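You operate a simulated robot arm through the tools that you are given. There is no shell and no other tool. Be economical: measure what you need, move in short steps, check, and stop when the job is done.

The job below is to be done with a simulated robot arm. You get a single attempt, and the scene is never put back.

Task
Wipe the soot off the upright plate, then brush oil over its middle.
Fine: yellow cloth, oil from the pot; put cloth and brush back. Set down upright: brush. A coat counts when it lies all over at full strength: go over it till it gets no stronger. What is to be rubbed or washed off counts as gone when no trace of it is left.
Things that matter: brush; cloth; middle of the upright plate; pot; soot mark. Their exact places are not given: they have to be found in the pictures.

It is judged by the outcome, as a careful person would: the job done as asked, and still so three seconds after it is handed in. It fails if anything else is knocked over, pushed out of place, dropped, spilled or broken. Flat cloth is picked up by pressing the open fingertips on it (5 to 10 N) and closing them slowly along it; thin cloth reads only 2 to 8 mm in the jaws.

Robot
A 7-joint arm with a two-finger gripper on a trunk, on a base that drives. Base frame: it is fixed to the floor where the robot stands at the start and does not move with it; the origin is under the middle of the robot, x ahead of it, y to its left, z up; the surface under the hand at the start is at about z = 800. Units: mm, degrees, N and s.
With the tool pointing down near the work surface it reaches from about 340 to 760 mm from the robot's upright axis, wherever it stands. Its first joint turns from -143.0 to 143.0 degrees. Places, roughly: middle of the upright plate [1000, -200, 900]; pot [700, 500, 800]; soot mark [1000, -200, 900]. Payload 2.45 kg.
Tool frame: the origin (TCP) lies between the finger pads and is the grasp point; the fingertips stand 26 mm ahead of it; z points along the fingers, y is the line along which they close. The gripper opens to 96 mm. The gripper's body begins 69 mm behind the TCP.
Orientation is that of the tool frame in the base frame, as a unit quaternion [x, y, z, w]. With the fingers straight down and closing along the base's y, the tool's x points along the base's -x, its y along +y and its z along -z.

Tools
- The arm moves only by the tool play_rows. Its argument "commands" is a list of rows, each an object of numbers (a shift or turn left out is 0, a gripper value left out holds the last): "dx", "dy", "dz": the shift along the tool's x, y, z in cm; "rx", "ry", "rz": the turn, a rotation vector about the tool's x, y, z in degrees; "jaw": the finger opening in cm, from 0 to 9.6. In form: [{"dx": .., "dy": .., "dz": .., "rx": .., "ry": .., "rz": .., "jaw": ..}, ...]. A call has 1 to 10 rows; each row is the pose to reach, as a shift and turn from the pose commanded when the call began, along the tool's axes at that moment. Each row takes 0.2 s and may step no farther than 50 mm and 8.6 degrees from the row before; otherwise, or with a gripper value out of range, the whole call is refused. Where a pose cannot be reached the arm comes as near as it can. A force on the tool above 50 N (or 10 N above the force at the start of the call, whichever is more), or a blocked arm, ends the call early, and 0.2 s more pass. The fingers move at their own pace and stop on an object; they squeeze with about 42 N. The grip force told is the motor's: it shows also when the fingers shut on nothing. Time passes only in rows, and 0.2 s behind the last, so rows that repeat a pose let the fingers close. It gives the time, the measured TCP pose, the force on the tool (base axes), the opening and the grip force at its end, in the units of the frame above (readings bear some noise), with the torque about the TCP (base axes, N m) and any sound that the robot's microphone picked up, and new pictures: "pictures" is both (left out), scene, wrist or none.
- Cameras (640 x 400 px; columns grow to the right, rows downward): "scene" is now at [22.6, 186.6, 1432]; the picture's right is [-0.06, -1.00, 0.00], its down [-0.64, 0.04, -0.77] and it looks along [0.76, -0.05, -0.64] (base axes); focal length 258 px, centre (320, 200). "wrist" rides on the gripper at [82, 3, -98] in the tool frame; the picture's right is [-0.04, 1.00, 0.00], its down [-0.73, -0.03, -0.68] and it looks along [-0.68, -0.03, 0.73] (tool axes); focal length 256 px, centre (320, 200).
- slide_trunk(by): slides the trunk up (or, below 0, down) by that many mm; the arm and the scene camera ride with it, the base frame stays. It gives what a move gives, with no picture.
- roll_base(legs): drives the robot by 1 to 6 legs, each [ahead, turn to the left] in mm and degrees, along the robot's own axes; the way and the turn of a leg run together, so that a leg with both is an arc; at most 1500 mm and 180 degrees a leg. The arm and the cameras ride along, it lands a little off, and it stops where it bumps. It gives what a move gives, and a new picture of the scene camera.
- aim_head(pan, tilt): turns the head with the scene camera to pan (to the left, within 155 degrees either way) and tilt (down, from -29 to 69), counted from straight ahead of the robot. It gives what a move gives, and a new picture of the scene camera.
- pixel_to_xyz(camera, pixels): there is no depth. For up to 12 entries [column, row, z] of the newest picture of that camera ("zoom" is the newest enlarged one), the place [x, y] in the base frame at which the ray of that pixel passes the height z, good to about 2 mm, but the place of the scene camera against the robot may be out by one fixed shift of up to 25 mm in any direction. The clock stands still meanwhile.
- zoom(camera, box): a new picture of the part [left, top, right, bottom] of that camera's present view, enlarged. The clock stands still meanwhile.
- sign_off(): hands the job in; it is judged then, once.

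Keep the steps short. Do not move on a guess: measure, check each grasp and each placing, and mend mistakes. In all there are 80 turns and 260 pictures (those below and enlarged ones count). Leave the gripper open and the arm clear of the work at the hand-in unless told otherwise, and finish with a single line.

The tools are called after "Call:" as name(argument=value, ...) on one line, values as JSON. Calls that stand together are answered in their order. play_rows: Moves the arm, as the interface text tells. Its arguments: {"type":"object","properties":{"commands":{"type":"array","items":{"type":"object","properties":{"dx":{"type":"number"},"dy":{"type":"number"},"dz":{"type":"number"},"rx":{"type":"number"},"ry":{"type":"number"},"rz":{"type":"number"},"jaw":{"type":"number"}}}},"pictures":{"type":"string","enum":["both","scene","wrist","none"]}},"required":["commands"]} The other tools are called the same way: slide_trunk (by) slides the trunk up or down; roll_base (legs) drives the base; aim_head (pan, tilt) turns the head that bears the scene camera; pixel_to_xyz (camera, pixels) gives the place at which the rays of pixels pass given heights; zoom (camera, box) takes an enlarged picture of a part of a camera's view; sign_off () hands the job in.

At the start:

```text
time_s: 0.0
tool_pos: [521.8, -146.6, 1134.1]
ee_rot: [0.0, 1.0, 0.0, 0.0]
contact_force: [0.0, -0.4, 0.0]
wrist_torque: [0.03, 0.03, 0.03]
grip_width: 96.0
finger_force: 0.1
trunk travel left (down, up): [-475.0, 165.0]
robot x, y, heading: [-2.1, 0.7, -0.0]
head pan, tilt: [-3.6, 40.0]
```

scene: 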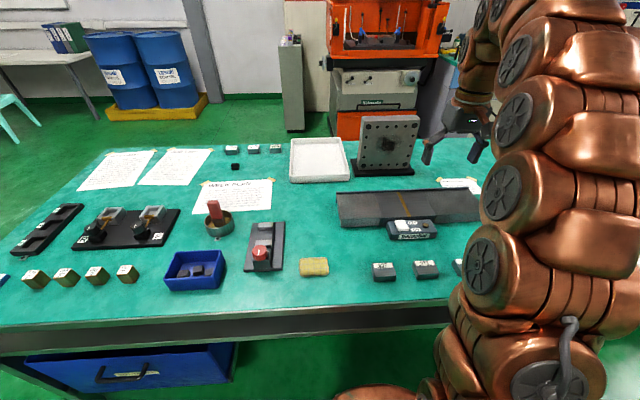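
wrist: 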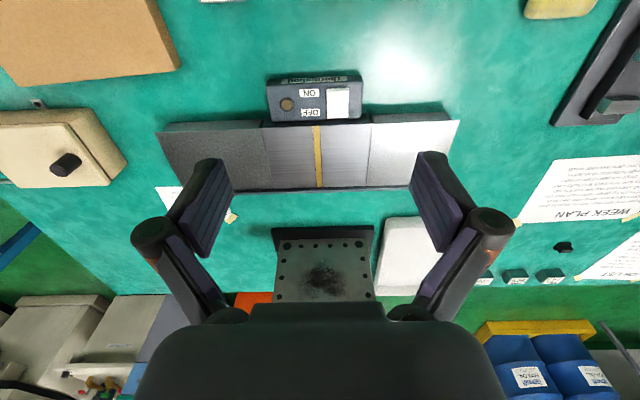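

I see the upright plate near (388,143) with a soot mark, a yellow cloth near (314,267), and a pot holding a red-handled brush near (218,220). I'll enlarge these to check.

Call:
zoom(camera="scene", box=[330, 90, 450, 190])

Call:
zoom(camera="scene", box=[170, 180, 350, 300])

Call:
pixel_to_xyz(camera="scene", pixels=[[314, 267, 800], [300, 275, 800], [328, 275, 800], [301, 259, 800], [327, 258, 800], [219, 228, 800], [214, 203, 880], [355, 175, 800], [413, 175, 800], [388, 143, 900]])

```text
4.00 times, centred on (390, 140) of scene
```

zoom: 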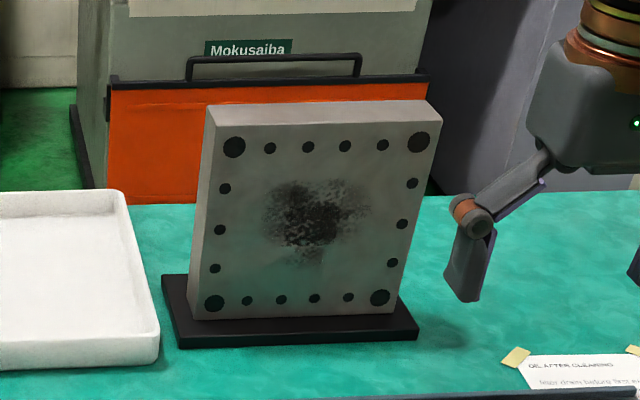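

```text
3.33 times, centred on (260, 240) of scene
```

zoom: 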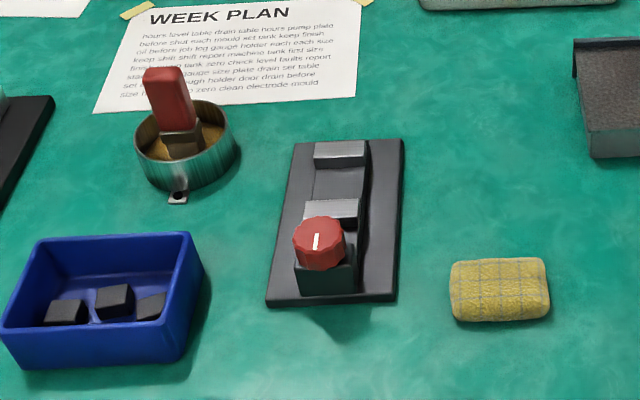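

```text
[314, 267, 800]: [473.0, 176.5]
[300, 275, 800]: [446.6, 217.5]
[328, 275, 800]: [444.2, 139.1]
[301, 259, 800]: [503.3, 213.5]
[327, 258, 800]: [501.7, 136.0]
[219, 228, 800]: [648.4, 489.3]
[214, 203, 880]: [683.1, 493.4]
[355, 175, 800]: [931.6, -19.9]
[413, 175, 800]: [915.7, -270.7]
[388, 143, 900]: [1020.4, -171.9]
```

The soot sits on the front face of the plate. The brush stands in the pot, and there's a note by the plate. I'll read the note and look at the whole table.

Call:
zoom(camera="scene", box=[430, 165, 490, 200])

Call:
zoom(camera="scene", box=[190, 170, 280, 240])

Call:
zoom(camera="scene", box=[290, 250, 340, 285])

Call:
aim_head(pan=-3.6, tilt=60)

```text
10.67 times, centred on (460, 182) of scene
```

zoom: 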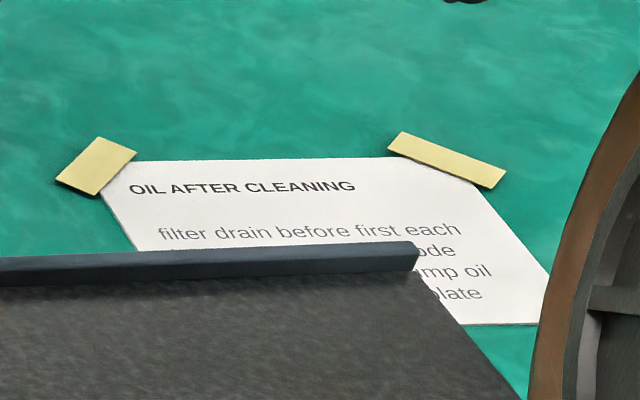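

```text
5.71 times, centred on (235, 205) of scene
```

zoom: 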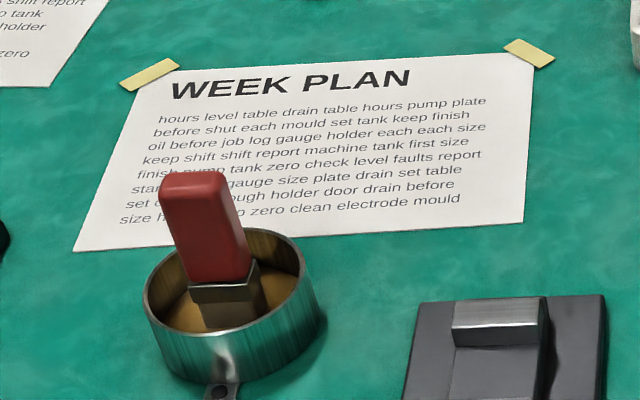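

```text
11.43 times, centred on (315, 268) of scene
```

zoom: 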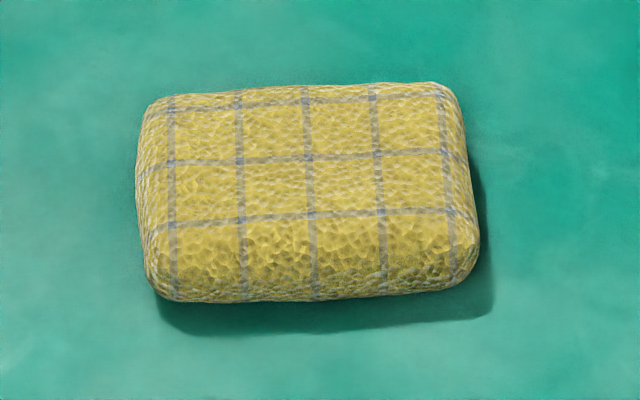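

```text
time_s: 0.8
tool_pos: [522.1, -146.4, 1134.0]
ee_rot: [0.0, 1.0, 0.0, 0.001]
contact_force: [0.6, 1.0, 0.7]
wrist_torque: [-0.04, -0.01, -0.02]
grip_width: 96.4
finger_force: 0.1
trunk travel left (down, up): [-475.0, 165.0]
robot x, y, heading: [-2.0, -2.9, 0.0]
head pan, tilt: [-3.6, 60.0]
```

scene: 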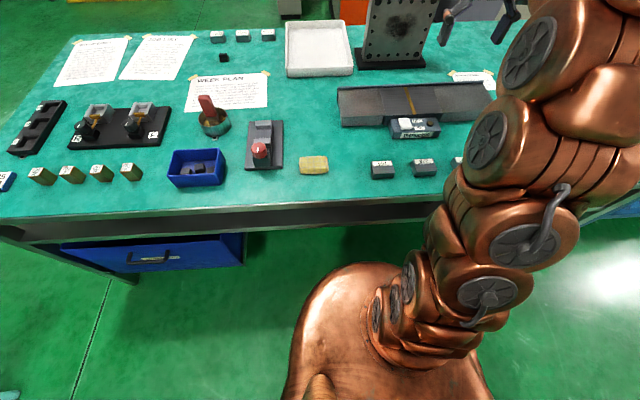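

The cloth is a soft pad about 75 × 55 mm and 20 mm thick. I'll move above it while turning the hand 85° so the fingers close across its short side, then look with the wrist camera.

Call:
play_rows(commands=[{"dx": 0.5, "dy": 3.2, "dz": 1.3, "rz": 8.5}, {"dx": 1, "dy": 6.4, "dz": 2.6, "rz": 17}, {"dx": 1.5, "dy": 9.6, "dz": 3.9, "rz": 25.5}, {"dx": 2, "dy": 12.8, "dz": 5.2, "rz": 34}, {"dx": 2.5, "dy": 16, "dz": 6.5, "rz": 42.5}, {"dx": 3, "dy": 19.2, "dz": 7.8, "rz": 51}, {"dx": 3.5, "dy": 22.4, "dz": 9.1, "rz": 59.5}, {"dx": 4, "dy": 25.6, "dz": 10.4, "rz": 68}, {"dx": 4.5, "dy": 28.9, "dz": 11.7, "rz": 76.5}, {"dx": 4.9, "dy": 32.2, "dz": 13, "rz": 85}])

```text
time_s: 3.0
tool_pos: [473.0, 173.8, 1003.2]
ee_rot: [0.676, 0.737, 0.001, 0.0]
contact_force: [-0.4, -0.5, 0.1]
wrist_torque: [0.03, 0.0, -0.01]
grip_width: 95.9
finger_force: 0.0
trunk travel left (down, up): [-475.0, 165.0]
robot x, y, heading: [0.3, 0.1, 0.1]
head pan, tilt: [-3.6, 60.0]
```

scene: 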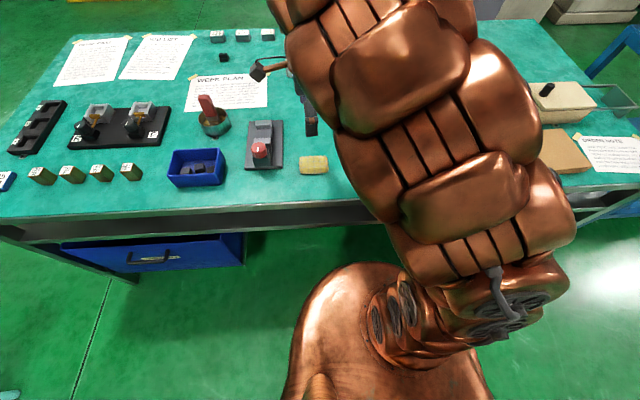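
wrist: 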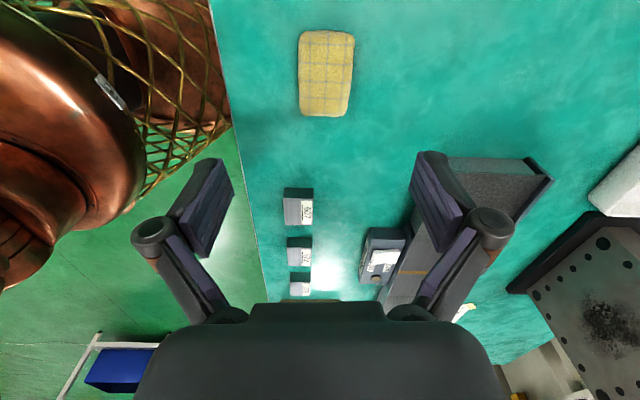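

The cloth shows at (326,72) in the wrist picture. I'll measure its corners there.

Call:
pixel_to_xyz(camera="wrist", pixels=[[299, 31, 815], [355, 36, 815], [298, 110, 800], [345, 116, 800], [299, 107, 815], [350, 108, 815], [325, 74, 818]])

Call:
zoom(camera="wrist", box=[275, 15, 375, 130])

```text
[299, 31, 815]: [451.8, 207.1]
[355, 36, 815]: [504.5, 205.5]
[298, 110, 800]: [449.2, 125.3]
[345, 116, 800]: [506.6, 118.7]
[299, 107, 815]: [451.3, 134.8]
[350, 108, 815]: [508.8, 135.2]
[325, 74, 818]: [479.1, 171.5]
```

```text
3.48 times, centred on (325, 72) of wrist
```

zoom: 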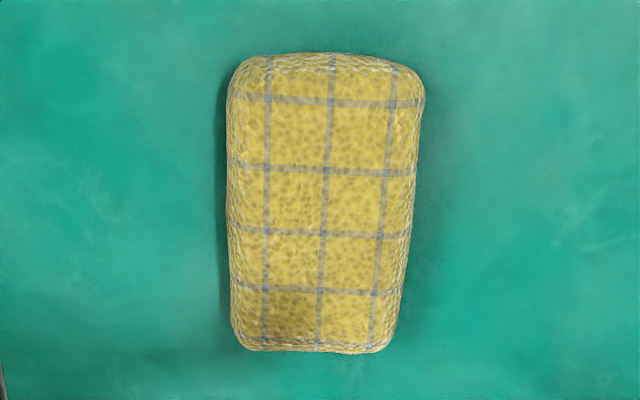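

The pad's centre is about (479,170) and its sides line up with the base axes. I'll straighten the turn to 90°, come down to about 50 mm above it, and look again.

Call:
play_rows(commands=[{"dx": -0.4, "dy": 0.6, "dz": 4.0, "rz": 5}, {"dx": -0.4, "dy": 0.6, "dz": 8.0, "rz": 5}, {"dx": -0.4, "dy": 0.6, "dz": 12.0, "rz": 5}, {"dx": -0.4, "dy": 0.6, "dz": 12.3, "rz": 5}])

```text
time_s: 4.0
tool_pos: [478.9, 172.2, 879.4]
ee_rot: [0.707, 0.707, 0.0, 0.0]
contact_force: [0.0, -0.4, 0.0]
wrist_torque: [0.0, 0.0, -0.02]
grip_width: 95.8
finger_force: 0.0
trunk travel left (down, up): [-475.0, 165.0]
robot x, y, heading: [0.7, 0.6, 0.1]
head pan, tilt: [-3.6, 60.0]
```

scene: 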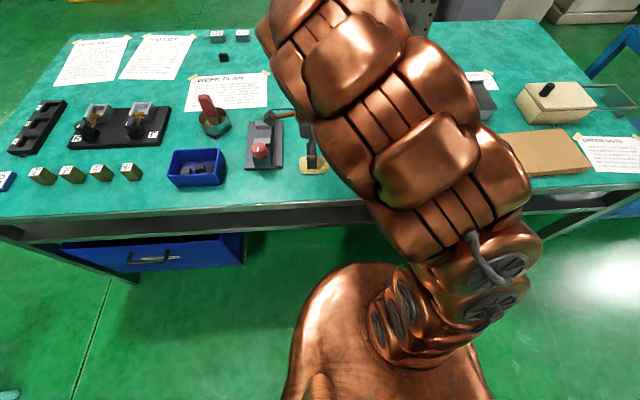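
wrist: 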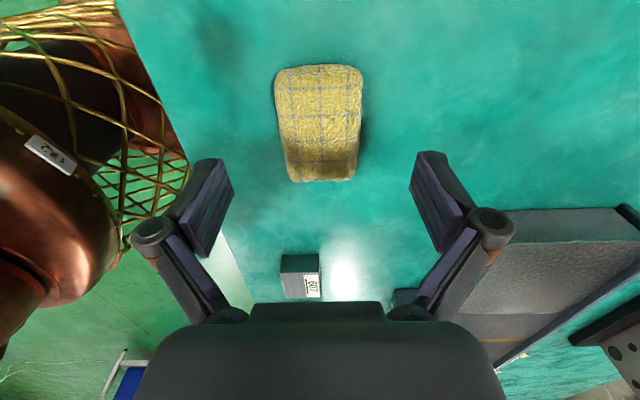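

The pad fits well between the fingers. I'll measure its edges at this height.

Call:
pixel_to_xyz(camera="wrist", pixels=[[320, 181, 800], [320, 168, 820], [320, 66, 820], [284, 130, 815], [362, 130, 815], [275, 80, 815], [362, 80, 815]])

Call:
zoom(camera="wrist", box=[250, 50, 400, 200])

```text
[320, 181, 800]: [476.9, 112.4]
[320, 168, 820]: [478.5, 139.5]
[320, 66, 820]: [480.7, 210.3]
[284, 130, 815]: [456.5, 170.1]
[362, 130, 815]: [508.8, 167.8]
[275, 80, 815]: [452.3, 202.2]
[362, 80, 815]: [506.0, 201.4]
```

```text
2.67 times, centred on (325, 125) of wrist
```

zoom: 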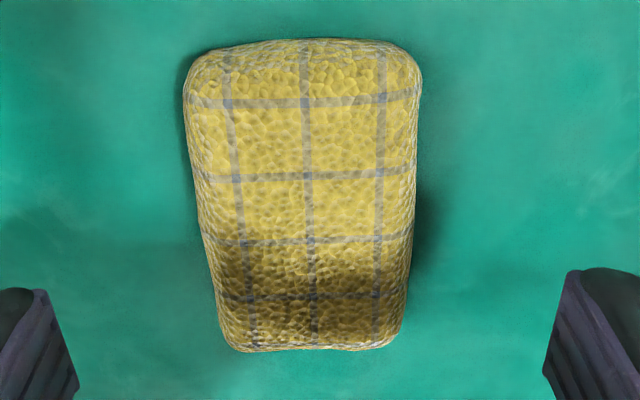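

The pad's centre is near (480,168). I'll come down until the fingertips are about 11 mm above the table, so the pad stands proud of them, and then close slowly.

Call:
play_rows(commands=[{"dx": -0.4, "dy": 0.1, "dz": 1.5, "jaw": 9.6}, {"dx": -0.4, "dy": 0.1, "dz": 3.0, "jaw": 9.6}, {"dx": -0.4, "dy": 0.1, "dz": 4.2, "jaw": 9.6}, {"dx": -0.4, "dy": 0.1, "dz": 4.2, "jaw": 9.6}])

Call:
zoom(camera="scene", box=[270, 130, 350, 185])

```text
time_s: 5.0
tool_pos: [479.4, 167.5, 838.7]
ee_rot: [0.707, 0.707, 0.0, 0.0]
contact_force: [0.1, 0.5, 0.0]
wrist_torque: [-0.02, 0.01, 0.03]
grip_width: 96.1
finger_force: 0.0
trunk travel left (down, up): [-475.0, 165.0]
robot x, y, heading: [-2.4, 1.4, -0.1]
head pan, tilt: [-3.6, 60.0]
```

scene: 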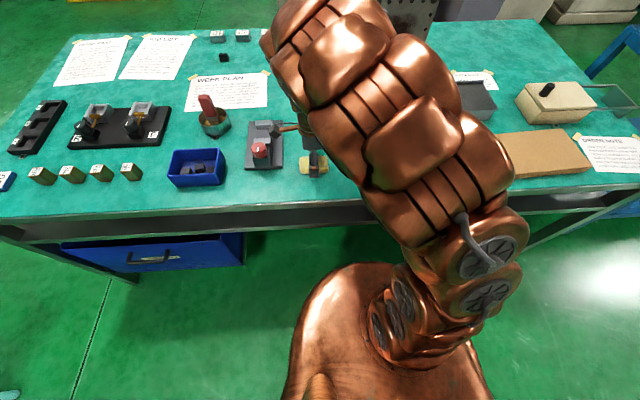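
wrist: 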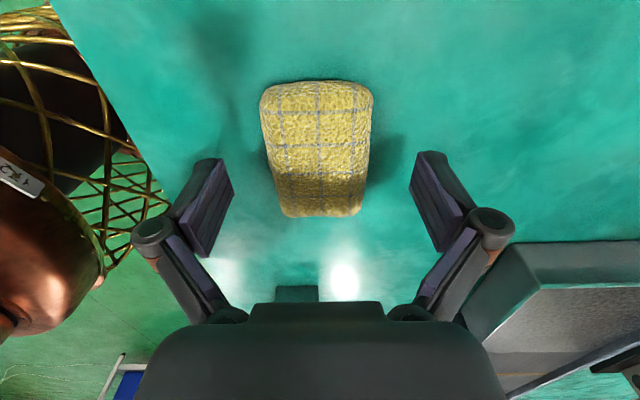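

```text
7.27 times, centred on (310, 158) of scene
```

zoom: 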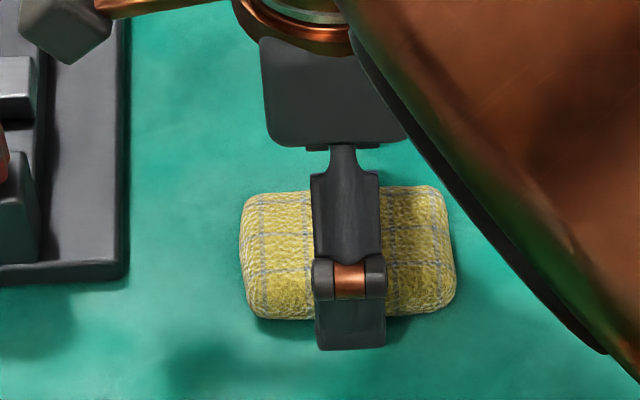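

The fingers straddle the middle of the pad, so I'll close them on it.

Call:
play_rows(commands=[{"jaw": 7.5}, {"jaw": 6.5}, {"jaw": 5.5}, {"jaw": 4.8}, {"jaw": 4.5}, {"jaw": 4.5}], pictures="wrist")

```text
time_s: 6.4
tool_pos: [479.8, 166.9, 837.4]
ee_rot: [0.707, 0.707, 0.0, 0.0]
contact_force: [-0.6, 0.0, 4.5]
wrist_torque: [-0.03, 0.03, -0.04]
grip_width: 56.7
finger_force: 41.7
trunk travel left (down, up): [-475.0, 165.0]
robot x, y, heading: [-1.9, -2.3, 0.1]
head pan, tilt: [-3.6, 60.0]
```

wrist: 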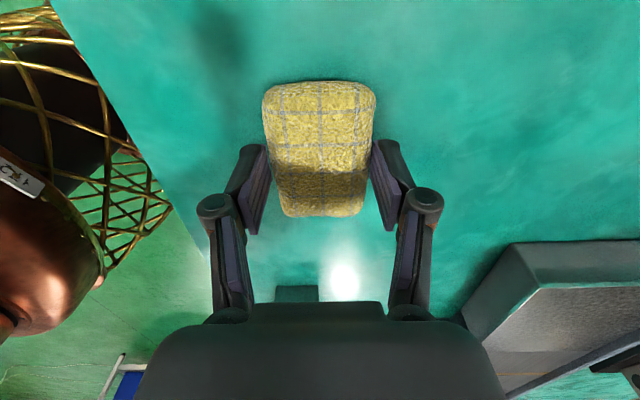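

The grip is firm at 56.7 mm. The home pose for the cloth is TCP (480,167,837). I'll lift it up.

Call:
play_rows(commands=[{"dz": -1.5}, {"dz": -5}, {"dz": -10}, {"dz": -15}, {"dz": -20}, {"dz": -24}], pictures="wrist")

Call:
aim_head(pan=-12, tilt=38)

```text
time_s: 7.8
tool_pos: [480.6, 168.9, 1079.0]
ee_rot: [0.707, 0.707, 0.0, 0.0]
contact_force: [0.7, 0.0, -0.3]
wrist_torque: [-0.03, 0.01, -0.03]
grip_width: 57.0
finger_force: 42.2
trunk travel left (down, up): [-475.0, 165.0]
robot x, y, heading: [-0.7, 1.6, -0.1]
head pan, tilt: [-3.6, 60.0]
```

wrist: 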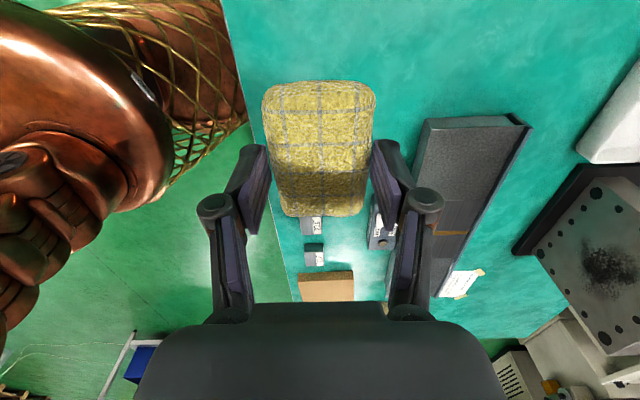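

```text
time_s: 8.7
tool_pos: [481.6, 169.4, 1079.5]
ee_rot: [0.707, 0.707, 0.001, 0.0]
contact_force: [-0.2, 0.1, 0.5]
wrist_torque: [0.03, -0.01, -0.02]
grip_width: 56.7
finger_force: 42.0
trunk travel left (down, up): [-475.0, 165.0]
robot x, y, heading: [0.7, 3.4, 0.0]
head pan, tilt: [-12.0, 38.0]
```

scene: 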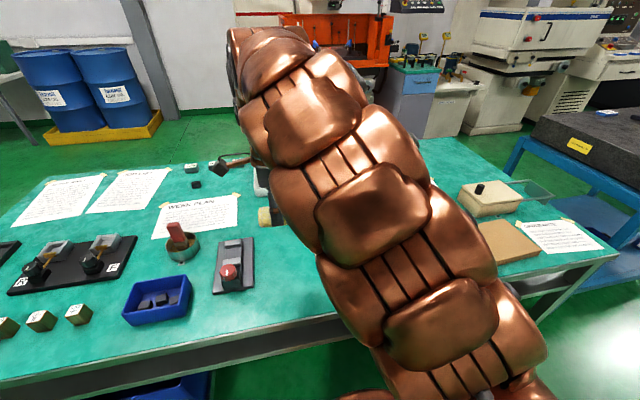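

The arm hides the plate from the head camera, so I'll measure with the wrist picture, where the plate's front face and base show at the right. First I'll enlarge it.

Call:
zoom(camera="wrist", box=[480, 130, 640, 380])

```text
1.60 times, centred on (560, 255) of wrist
```

zoom: 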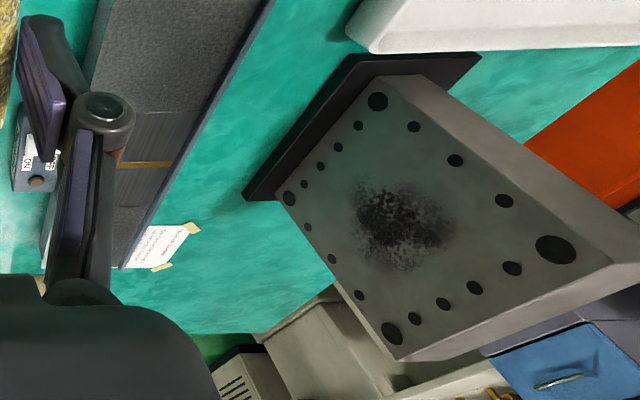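

This view is clear. I'll measure the base front edge, the face's corners, the big holes and the soot's extents.

Call:
pixel_to_xyz(camera="zoom", pixels=[[243, 198, 800], [346, 57, 810], [278, 195, 812], [372, 80, 812], [290, 198, 825], [377, 102, 825], [395, 359, 950], [395, 359, 970], [395, 359, 990], [612, 265, 950], [612, 265, 970], [612, 265, 990]])

```text
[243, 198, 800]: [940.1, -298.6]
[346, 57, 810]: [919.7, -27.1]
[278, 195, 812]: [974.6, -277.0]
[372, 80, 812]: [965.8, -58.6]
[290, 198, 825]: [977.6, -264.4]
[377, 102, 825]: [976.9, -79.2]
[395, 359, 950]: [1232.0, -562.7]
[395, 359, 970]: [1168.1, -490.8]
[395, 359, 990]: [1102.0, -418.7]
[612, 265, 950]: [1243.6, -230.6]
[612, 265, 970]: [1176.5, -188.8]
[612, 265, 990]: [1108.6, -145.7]
```

The plate face stands upright at x≈974. It spans y −277 to −60 and z 812 to 1029, so its middle is near (974,−168,920). Next I'll check how far the base can drive towards the table.

Call:
aim_head(pan=25, tilt=66)

```text
time_s: 9.7
tool_pos: [480.0, 169.1, 1078.9]
ee_rot: [0.707, 0.707, 0.0, 0.0]
contact_force: [-0.9, -0.9, -0.7]
wrist_torque: [-0.04, -0.02, -0.03]
grip_width: 56.8
finger_force: 41.7
trunk travel left (down, up): [-475.0, 165.0]
robot x, y, heading: [-0.2, 0.1, -0.1]
head pan, tilt: [25.0, 66.0]
```

scene: 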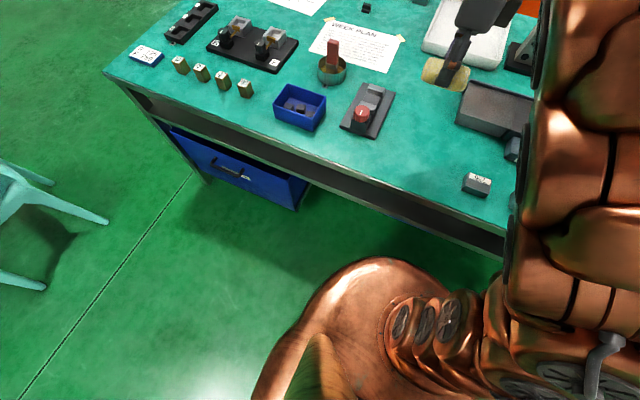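

Call:
pixel_to_xyz(camera="scene", pixels=[[360, 175, 800], [490, 230, 800], [380, 262, 300], [380, 262, 200], [300, 205, 600]])

```text
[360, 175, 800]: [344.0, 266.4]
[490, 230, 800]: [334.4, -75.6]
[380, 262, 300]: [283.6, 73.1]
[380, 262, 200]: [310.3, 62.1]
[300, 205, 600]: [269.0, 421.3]
```

The table's front edge is at x≈340 with open space beneath it, and the base front is at about 290. Driving ahead 140 mm would put cloth, pot and plate all within reach. I'll go in two short legs.

Call:
roll_base(legs=[[40, 0]])

Call:
roll_base(legs=[[100, 0]])

```text
time_s: 10.6
tool_pos: [521.2, 167.7, 1079.8]
ee_rot: [0.708, 0.707, -0.001, 0.001]
contact_force: [-0.7, 0.1, -0.7]
wrist_torque: [0.0, -0.02, -0.02]
grip_width: 57.1
finger_force: 41.7
trunk travel left (down, up): [-475.0, 165.0]
robot x, y, heading: [43.7, -0.1, -0.2]
head pan, tilt: [25.0, 66.0]
```

scene: 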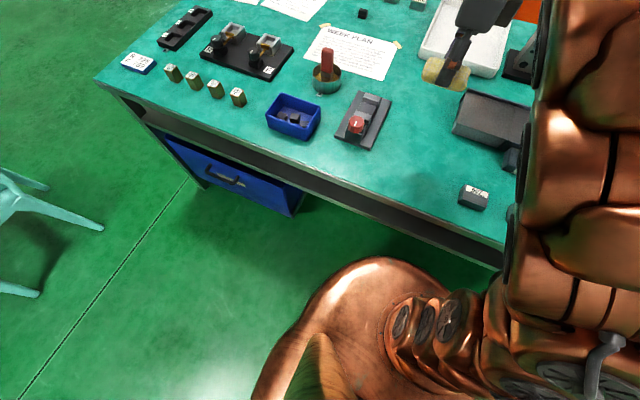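

```text
time_s: 11.8
tool_pos: [621.2, 169.1, 1078.9]
ee_rot: [0.708, 0.707, 0.0, 0.0]
contact_force: [0.7, 0.2, -0.8]
wrist_torque: [0.0, 0.04, 0.04]
grip_width: 56.8
finger_force: 42.7
trunk travel left (down, up): [-475.0, 165.0]
robot x, y, heading: [137.6, -3.0, -0.2]
head pan, tilt: [25.0, 66.0]
```

scene: 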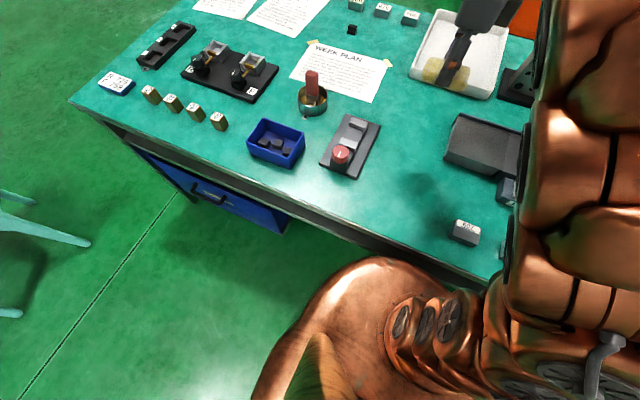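

The drive went without a bump. Next I'll tip the hand up so the fingers point at the plate, while carrying the pad to about (800,−170,980).

Call:
play_rows(commands=[{"dx": -3.4, "dy": 1.8, "dz": 1.0, "rx": -8.5}, {"dx": -6.8, "dy": 3.6, "dz": 2.0, "rx": -17}, {"dx": -10.2, "dy": 5.4, "dz": 3.0, "rx": -25.5}, {"dx": -13.6, "dy": 7.2, "dz": 4.0, "rx": -34}, {"dx": -17, "dy": 9, "dz": 5.0, "rx": -42.5}, {"dx": -20.4, "dy": 10.8, "dz": 6.0, "rx": -51}, {"dx": -23.8, "dy": 12.6, "dz": 7.0, "rx": -59.5}, {"dx": -27.2, "dy": 14.4, "dz": 8.0, "rx": -68}, {"dx": -30.6, "dy": 16.2, "dz": 9.0, "rx": -76.5}, {"dx": -34, "dy": 18, "dz": 10.0, "rx": -85}])

```text
time_s: 13.9
tool_pos: [801.0, -173.1, 977.8]
ee_rot: [0.523, 0.519, 0.477, 0.479]
contact_force: [-0.5, -0.1, 0.2]
wrist_torque: [0.02, 0.06, -0.06]
grip_width: 56.6
finger_force: 41.9
trunk travel left (down, up): [-475.0, 165.0]
robot x, y, heading: [138.6, 0.1, -0.4]
head pan, tilt: [25.0, 66.0]
```

scene: 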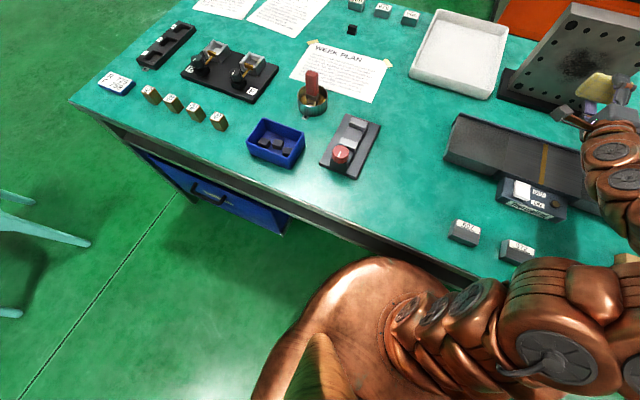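
wrist: 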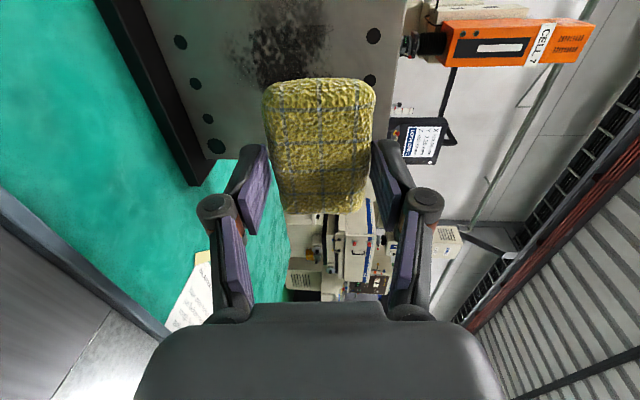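

The arm reaches well. I'll aim the head at the plate and finish the last 5° of pitch.

Call:
play_rows(commands=[{"rx": -5.0}, {"rx": -5.0}], pictures="none")

Call:
aim_head(pan=-18, tilt=34)

Call:
zoom(camera="wrist", box=[100, 0, 420, 200])

```text
time_s: 14.6
tool_pos: [800.8, -171.8, 979.1]
ee_rot: [0.5, 0.499, 0.499, 0.501]
contact_force: [0.1, -0.5, 0.4]
wrist_torque: [-0.01, -0.01, 0.03]
grip_width: 56.7
finger_force: 42.3
trunk travel left (down, up): [-475.0, 165.0]
robot x, y, heading: [138.1, -3.9, -0.1]
head pan, tilt: [25.0, 66.0]
```

```text
time_s: 15.7
tool_pos: [800.7, -171.8, 978.0]
ee_rot: [0.5, 0.499, 0.5, 0.501]
contact_force: [-0.3, 0.6, -0.9]
wrist_torque: [-0.01, 0.0, -0.03]
grip_width: 56.9
finger_force: 41.7
trunk travel left (down, up): [-475.0, 165.0]
robot x, y, heading: [143.9, 5.1, 0.1]
head pan, tilt: [-18.0, 34.0]
```

scene: 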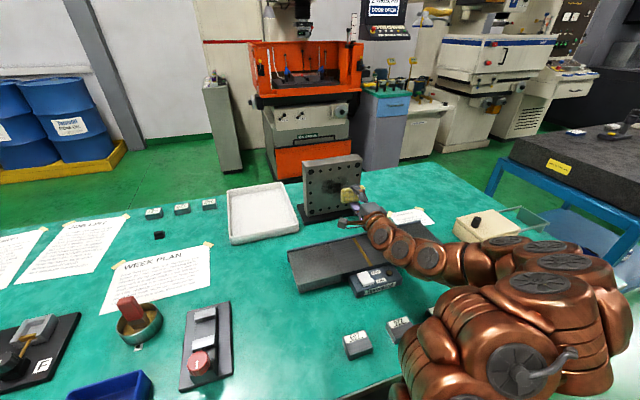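

```text
2.00 times, centred on (260, 100) of wrist
```

zoom: 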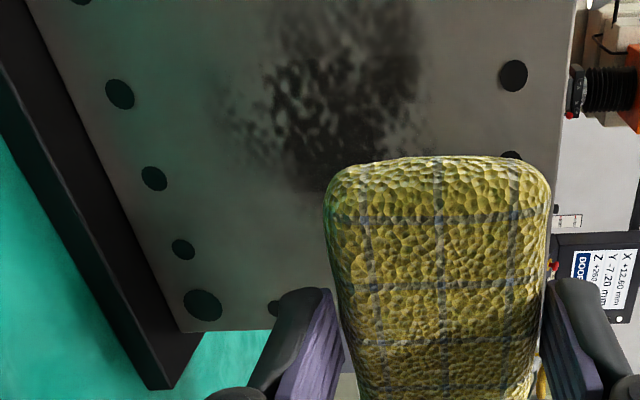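

The soot covers roughly y −115 to −215 and z 875 to 968 on the plate. I'll bring the pad in front of its middle, about 27 mm short of the face.

Call:
play_rows(commands=[{"dx": 0.1, "dy": -2, "dz": 3.5}, {"dx": 0.2, "dy": -4, "dz": 7}, {"dx": 0.2, "dy": -5.8, "dz": 10.5}, {"dx": 0.2, "dy": -5.8, "dz": 10.9}])

Call:
zoom(camera="scene", box=[280, 140, 420, 240])

```text
time_s: 16.6
tool_pos: [909.3, -169.4, 920.9]
ee_rot: [0.499, 0.5, 0.5, 0.5]
contact_force: [0.1, -0.2, -0.6]
wrist_torque: [0.01, 0.01, -0.05]
grip_width: 56.8
finger_force: 41.9
trunk travel left (down, up): [-475.0, 165.0]
robot x, y, heading: [138.8, 0.4, -0.2]
head pan, tilt: [-18.0, 34.0]
```

scene: 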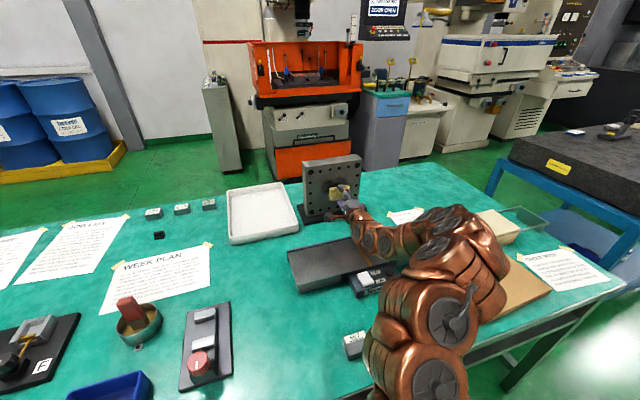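
wrist: 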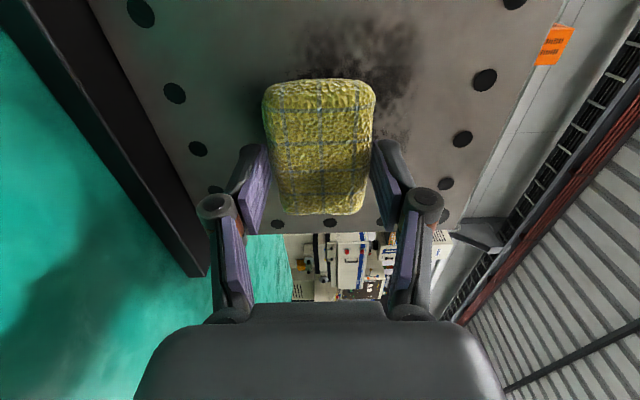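

```text
4.00 times, centred on (350, 190) of scene
```

zoom: 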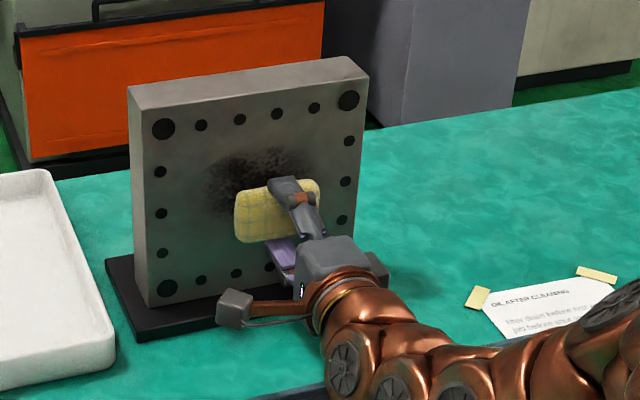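

The pad is in front of the soot. I'll advance in small steps until it touches.

Call:
play_rows(commands=[{"dz": 1.0}, {"dz": 1.8}, {"dz": 2.1}, {"dz": 2.4}, {"dz": 2.6}], pictures="none")

```text
time_s: 17.9
tool_pos: [932.7, -171.6, 922.3]
ee_rot: [0.5, 0.498, 0.5, 0.502]
contact_force: [-43.5, -0.2, -2.3]
wrist_torque: [-0.02, 0.04, -0.03]
grip_width: 56.8
finger_force: 42.4
trunk travel left (down, up): [-475.0, 165.0]
robot x, y, heading: [137.1, 0.3, 0.1]
head pan, tilt: [-18.0, 34.0]
```

The pad touches at TCP x≈932, but 43 N is too hard. I'll ease back 2 mm.

Call:
play_rows(commands=[{"dz": -0.2}, {"dz": -0.2}], pictures="none")

```text
time_s: 18.4
tool_pos: [932.5, -172.1, 922.1]
ee_rot: [0.501, 0.498, 0.5, 0.501]
contact_force: [-13.0, -3.9, 0.0]
wrist_torque: [-0.04, 0.06, -0.15]
grip_width: 56.9
finger_force: 41.7
trunk travel left (down, up): [-475.0, 165.0]
robot x, y, heading: [142.2, -1.0, 0.1]
head pan, tilt: [-18.0, 34.0]
```

That gives a good 13 N. I'll stroke sideways across the soot at this height.

Call:
play_rows(commands=[{"dx": 2}, {"dx": 4}, {"dx": 2}, {"dx": 0}, {"dx": -2}, {"dx": -4}, {"dx": -2}, {"dx": 0}, {"dx": 2}, {"dx": 4}], pictures="wrist")

```text
time_s: 20.6
tool_pos: [933.6, -130.7, 921.7]
ee_rot: [0.5, 0.498, 0.5, 0.502]
contact_force: [-13.9, -5.7, 1.5]
wrist_torque: [0.03, 0.17, 0.49]
grip_width: 56.6
finger_force: 42.1
trunk travel left (down, up): [-475.0, 165.0]
robot x, y, heading: [137.9, 0.1, 0.1]
head pan, tilt: [-18.0, 34.0]
```

wrist: 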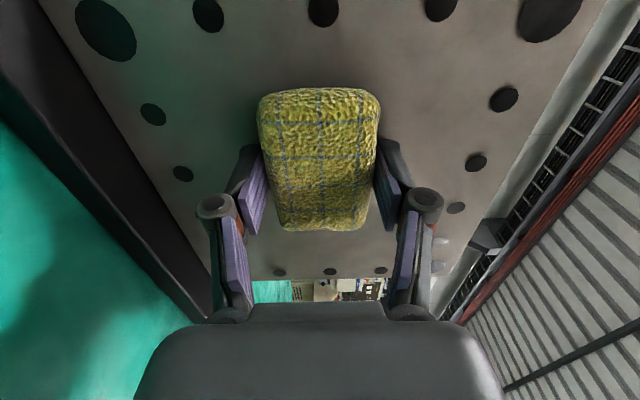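

Most of the soot came off in that pass. I'll go over the upper and lower bands as well.

Call:
play_rows(commands=[{"dy": 2}, {"dy": 3.5}, {"dx": -2.5, "dy": 3.5}, {"dx": -5, "dy": 3.5}, {"dx": -8, "dy": 3.5}, {"dx": -8, "dy": 1.7}, {"dx": -5, "dy": 1.7}, {"dx": -2.5, "dy": 1.7}, {"dx": 0, "dy": 1.7}, {"dx": 0, "dy": 0}], pictures="none")

Call:
play_rows(commands=[{"dy": -1.7}, {"dx": -2.5, "dy": -1.7}, {"dx": -5, "dy": -1.7}, {"dx": -8, "dy": -1.7}, {"dx": -8, "dy": -3.4}, {"dx": -5, "dy": -3.4}, {"dx": -2.5, "dy": -3.4}, {"dx": 0, "dy": -3.4}, {"dx": -2, "dy": -1}, {"dx": -4, "dy": 0}], pictures="none")

Call:
play_rows(commands=[{"dz": -2}, {"dz": -5}, {"dz": -9}, {"dz": -12, "dy": 3}])

Call:
zoom(camera="wrist", box=[100, 0, 420, 200])

Call:
zoom(camera="scene", box=[290, 140, 390, 230])

```text
time_s: 22.9
tool_pos: [933.7, -130.5, 921.7]
ee_rot: [0.5, 0.499, 0.5, 0.5]
contact_force: [-4.5, -0.3, 2.1]
wrist_torque: [0.07, 0.09, 0.13]
grip_width: 56.6
finger_force: 41.7
trunk travel left (down, up): [-475.0, 165.0]
robot x, y, heading: [140.8, -1.5, -0.1]
head pan, tilt: [-18.0, 34.0]
```

```text
time_s: 25.1
tool_pos: [934.1, -170.3, 916.9]
ee_rot: [0.501, 0.5, 0.5, 0.499]
contact_force: [-6.2, 1.8, -3.5]
wrist_torque: [-0.08, 0.2, 0.3]
grip_width: 56.7
finger_force: 41.7
trunk travel left (down, up): [-475.0, 165.0]
robot x, y, heading: [141.8, 0.0, -0.1]
head pan, tilt: [-18.0, 34.0]
```

```text
time_s: 26.1
tool_pos: [813.0, -171.0, 950.2]
ee_rot: [0.501, 0.499, 0.5, 0.5]
contact_force: [0.3, -0.5, -0.7]
wrist_torque: [-0.03, -0.06, 0.02]
grip_width: 56.8
finger_force: 41.4
trunk travel left (down, up): [-475.0, 165.0]
robot x, y, heading: [140.9, 0.3, 0.0]
head pan, tilt: [-18.0, 34.0]
```

scene: 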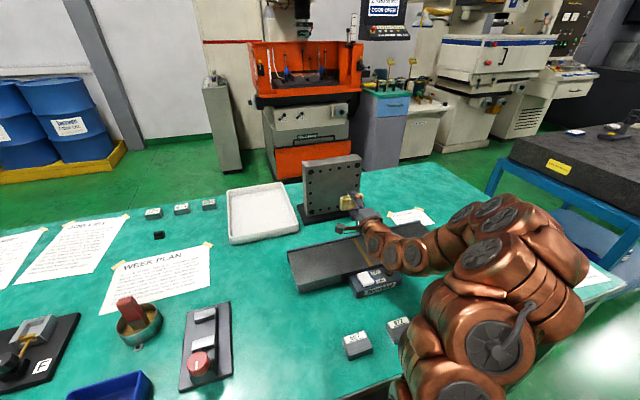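
wrist: 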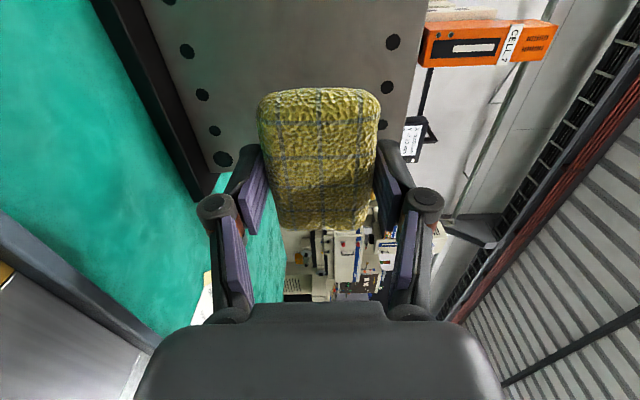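

```text
2.00 times, centred on (260, 100) of wrist
```

zoom: 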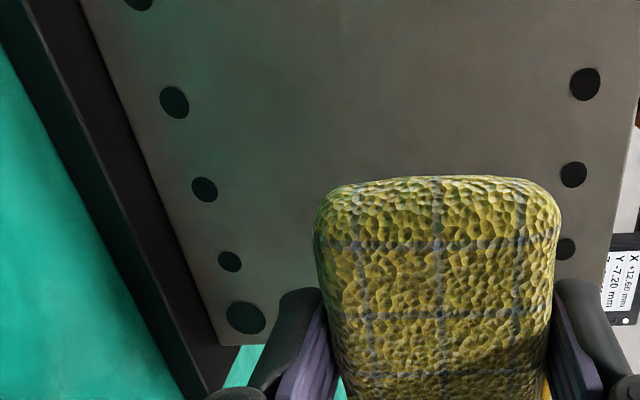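

```text
4.44 times, centred on (340, 185) of scene
```

zoom: 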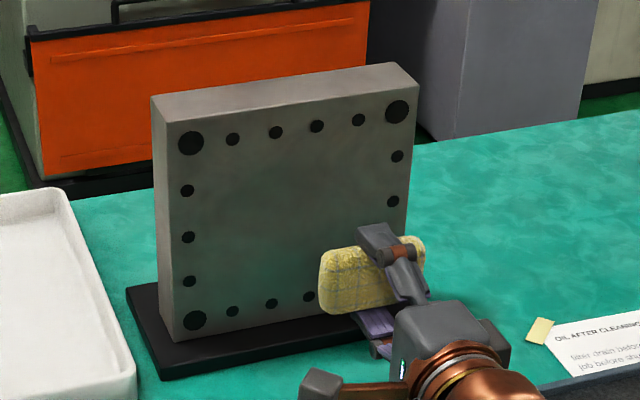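

The plate looks clean. I'll swing the pad back, which also clears the view of the plate for a full check.

Call:
play_rows(commands=[{"dx": 3.4, "dy": 1.2, "dz": -1.9, "rx": 8.5}, {"dx": 6.8, "dy": 2.4, "dz": -3.8, "rx": 17}, {"dx": 10.2, "dy": 3.6, "dz": -5.7, "rx": 25.5}, {"dx": 13.6, "dy": 4.8, "dz": -7.6, "rx": 34}, {"dx": 17, "dy": 6, "dz": -9.5, "rx": 42.5}, {"dx": 20.4, "dy": 7.2, "dz": -11.4, "rx": 51}, {"dx": 23.8, "dy": 8.4, "dz": -13.3, "rx": 59.5}, {"dx": 27.2, "dy": 9.6, "dz": -15.2, "rx": 68}, {"dx": 30.6, "dy": 10.8, "dz": -17.1, "rx": 76.5}, {"dx": 34, "dy": 12, "dz": -19, "rx": 85}])

Call:
zoom(camera="scene", box=[290, 140, 390, 230])

Call:
zoom(camera="wrist", box=[500, 130, 640, 380])

```text
time_s: 28.2
tool_pos: [622.7, 169.5, 1071.3]
ee_rot: [0.707, 0.705, 0.029, 0.031]
contact_force: [-0.6, 0.4, -0.3]
wrist_torque: [-0.03, -0.01, 0.02]
grip_width: 57.1
finger_force: 41.6
trunk travel left (down, up): [-475.0, 165.0]
robot x, y, heading: [137.5, -3.8, -0.0]
head pan, tilt: [-18.0, 34.0]
```

scene: 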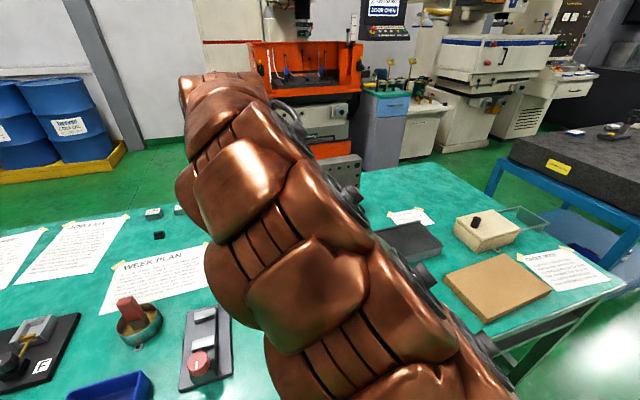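
wrist: 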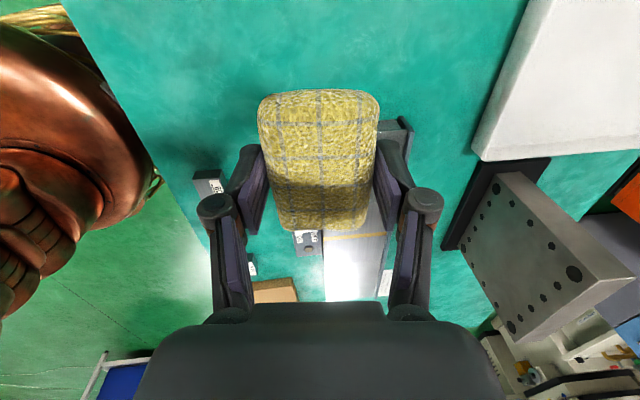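

```text
4.44 times, centred on (340, 185) of scene
```

zoom: 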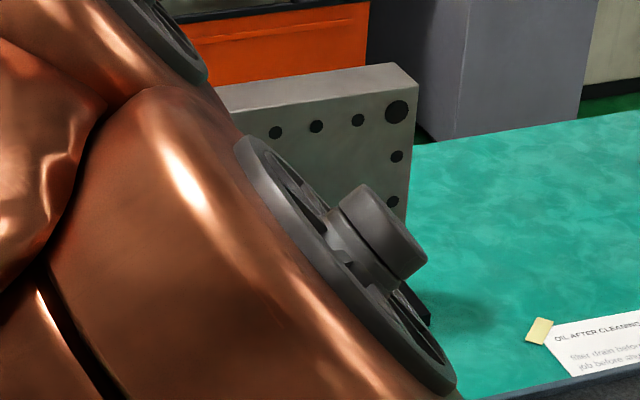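

```text
1.60 times, centred on (570, 255) of wrist
```

zoom: 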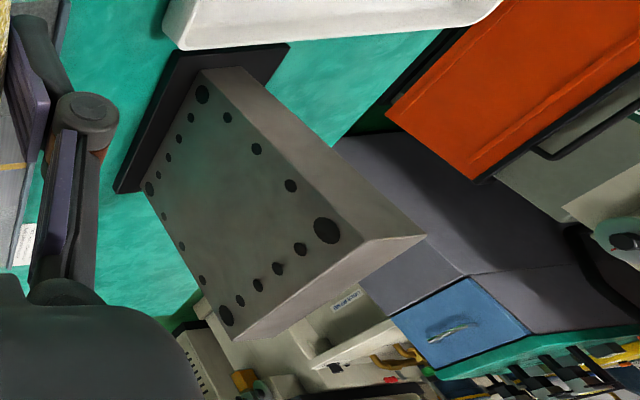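

The whole face shows in the wrist picture. I'll enlarge it for a closer check for any trace.

Call:
zoom(camera="wrist", box=[455, 165, 595, 345])

Call:
zoom(camera="wrist", box=[490, 200, 570, 290])

```text
2.22 times, centred on (525, 255) of wrist
```

zoom: 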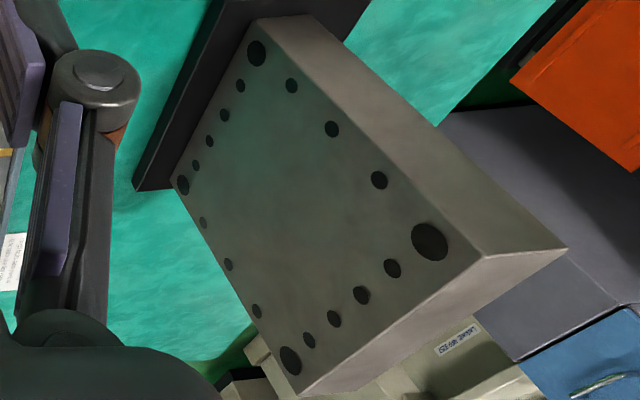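

```text
4.44 times, centred on (530, 245) of wrist
```

zoom: 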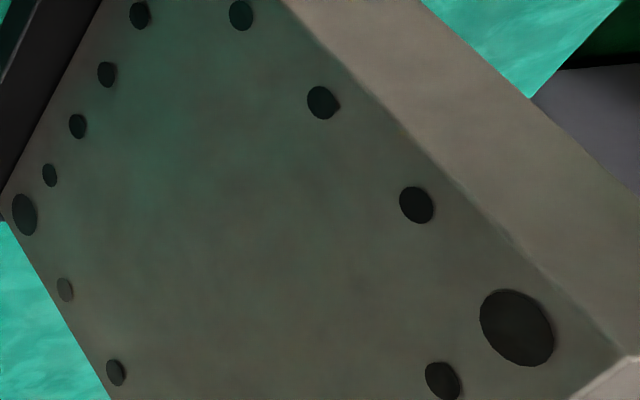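

A faint darker patch may remain near the middle. I'm not sure it's soot, so I'll do a second, firmer pass to be safe and start by going back to the plate.

Call:
play_rows(commands=[{"dx": -3.4, "dy": 1.8, "dz": 1.3, "rx": -8.5}, {"dx": -6.8, "dy": 3.6, "dz": 2.7, "rx": -17}, {"dx": -10.2, "dy": 5.4, "dz": 4.0, "rx": -25.5}, {"dx": -13.6, "dy": 7.2, "dz": 5.4, "rx": -34}, {"dx": -17, "dy": 9, "dz": 6.8, "rx": -42.5}, {"dx": -20.4, "dy": 10.8, "dz": 8.2, "rx": -51}, {"dx": -23.8, "dy": 12.6, "dz": 9.5, "rx": -59.5}, {"dx": -27.2, "dy": 14.4, "dz": 10.9, "rx": -68}, {"dx": -30.6, "dy": 16.2, "dz": 12.2, "rx": -76.5}, {"dx": -34, "dy": 17.9, "dz": 13.6, "rx": -85}], pictures="none")

```text
time_s: 30.4
tool_pos: [813.8, -171.6, 952.0]
ee_rot: [0.501, 0.498, 0.5, 0.501]
contact_force: [-0.9, -0.4, 0.1]
wrist_torque: [0.01, 0.03, -0.03]
grip_width: 56.8
finger_force: 42.4
trunk travel left (down, up): [-475.0, 165.0]
robot x, y, heading: [138.6, -0.5, -0.0]
head pan, tilt: [-18.0, 34.0]
```

I'm back in front of the plate, so I'll move in to touch at z≈952.

Call:
play_rows(commands=[{"dz": 4.5}, {"dz": 9}, {"dz": 11.4}, {"dz": 11.8}, {"dz": 12.0}, {"dz": 12.1}], pictures="none")

```text
time_s: 31.9
tool_pos: [933.2, -170.7, 950.1]
ee_rot: [0.501, 0.5, 0.499, 0.5]
contact_force: [-43.4, 2.7, -6.2]
wrist_torque: [-0.04, 0.24, 0.05]
grip_width: 57.2
finger_force: 42.2
trunk travel left (down, up): [-475.0, 165.0]
robot x, y, heading: [134.8, 2.1, 0.2]
head pan, tilt: [-18.0, 34.0]
```

That reads 43 N, so I'll back off about 1.5 mm and do the strokes, working from top to bottom.

Call:
play_rows(commands=[{"dz": -0.15}, {"dz": -0.15, "dx": 2.5, "dy": 1.5}, {"dz": -0.15, "dx": 5, "dy": 1.5}, {"dz": -0.15, "dx": 2.5, "dy": 1.5}, {"dz": -0.15, "dx": 0, "dy": 1.5}, {"dz": -0.15, "dx": -2.5, "dy": 1.5}, {"dz": -0.15, "dx": -5, "dy": 1.5}, {"dz": -0.15, "dx": -5, "dy": -0.5}, {"dz": -0.15, "dx": -2.5, "dy": -0.5}, {"dz": -0.15, "dx": 0, "dy": -0.5}], pictures="none")

Call:
play_rows(commands=[{"dx": 2.5}, {"dx": 5}, {"dx": 5, "dy": -2}, {"dx": 2.5, "dy": -2}, {"dx": 0, "dy": -2}, {"dx": -2.5, "dy": -2}, {"dx": -5, "dy": -2}, {"dx": -5, "dy": -4}, {"dx": -2.5, "dy": -4}, {"dx": 0, "dy": -4}], pictures="none")

Call:
play_rows(commands=[{"dx": 2.5}, {"dx": 5}, {"dx": 5, "dy": -2}, {"dx": 2.5, "dy": -2}, {"dx": 0, "dy": -2}, {"dx": -2.5, "dy": -2}, {"dx": -5, "dy": -2}, {"dx": -2.5, "dy": 0}, {"dx": 0, "dy": 2}, {"dx": 2, "dy": 4}], pictures="none")

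```text
time_s: 34.0
tool_pos: [933.0, -170.1, 945.9]
ee_rot: [0.501, 0.499, 0.499, 0.501]
contact_force: [-1.9, 1.0, -0.1]
wrist_torque: [-0.02, 0.0, -0.02]
grip_width: 56.8
finger_force: 41.8
trunk travel left (down, up): [-475.0, 165.0]
robot x, y, heading: [139.9, 0.1, -0.4]
head pan, tilt: [-18.0, 34.0]
```

```text
time_s: 36.2
tool_pos: [933.1, -172.5, 906.7]
ee_rot: [0.499, 0.5, 0.5, 0.501]
contact_force: [-2.9, 0.8, -1.5]
wrist_torque: [-0.01, -0.02, 0.0]
grip_width: 56.8
finger_force: 41.7
trunk travel left (down, up): [-475.0, 165.0]
robot x, y, heading: [139.5, 2.6, -0.3]
head pan, tilt: [-18.0, 34.0]
```

```text
time_s: 38.5
tool_pos: [933.9, -150.9, 945.1]
ee_rot: [0.501, 0.5, 0.5, 0.499]
contact_force: [-30.4, -5.0, -6.9]
wrist_torque: [-0.04, 0.28, -0.28]
grip_width: 57.1
finger_force: 42.1
trunk travel left (down, up): [-475.0, 165.0]
robot x, y, heading: [138.9, -1.6, -0.3]
head pan, tilt: [-18.0, 34.0]
```

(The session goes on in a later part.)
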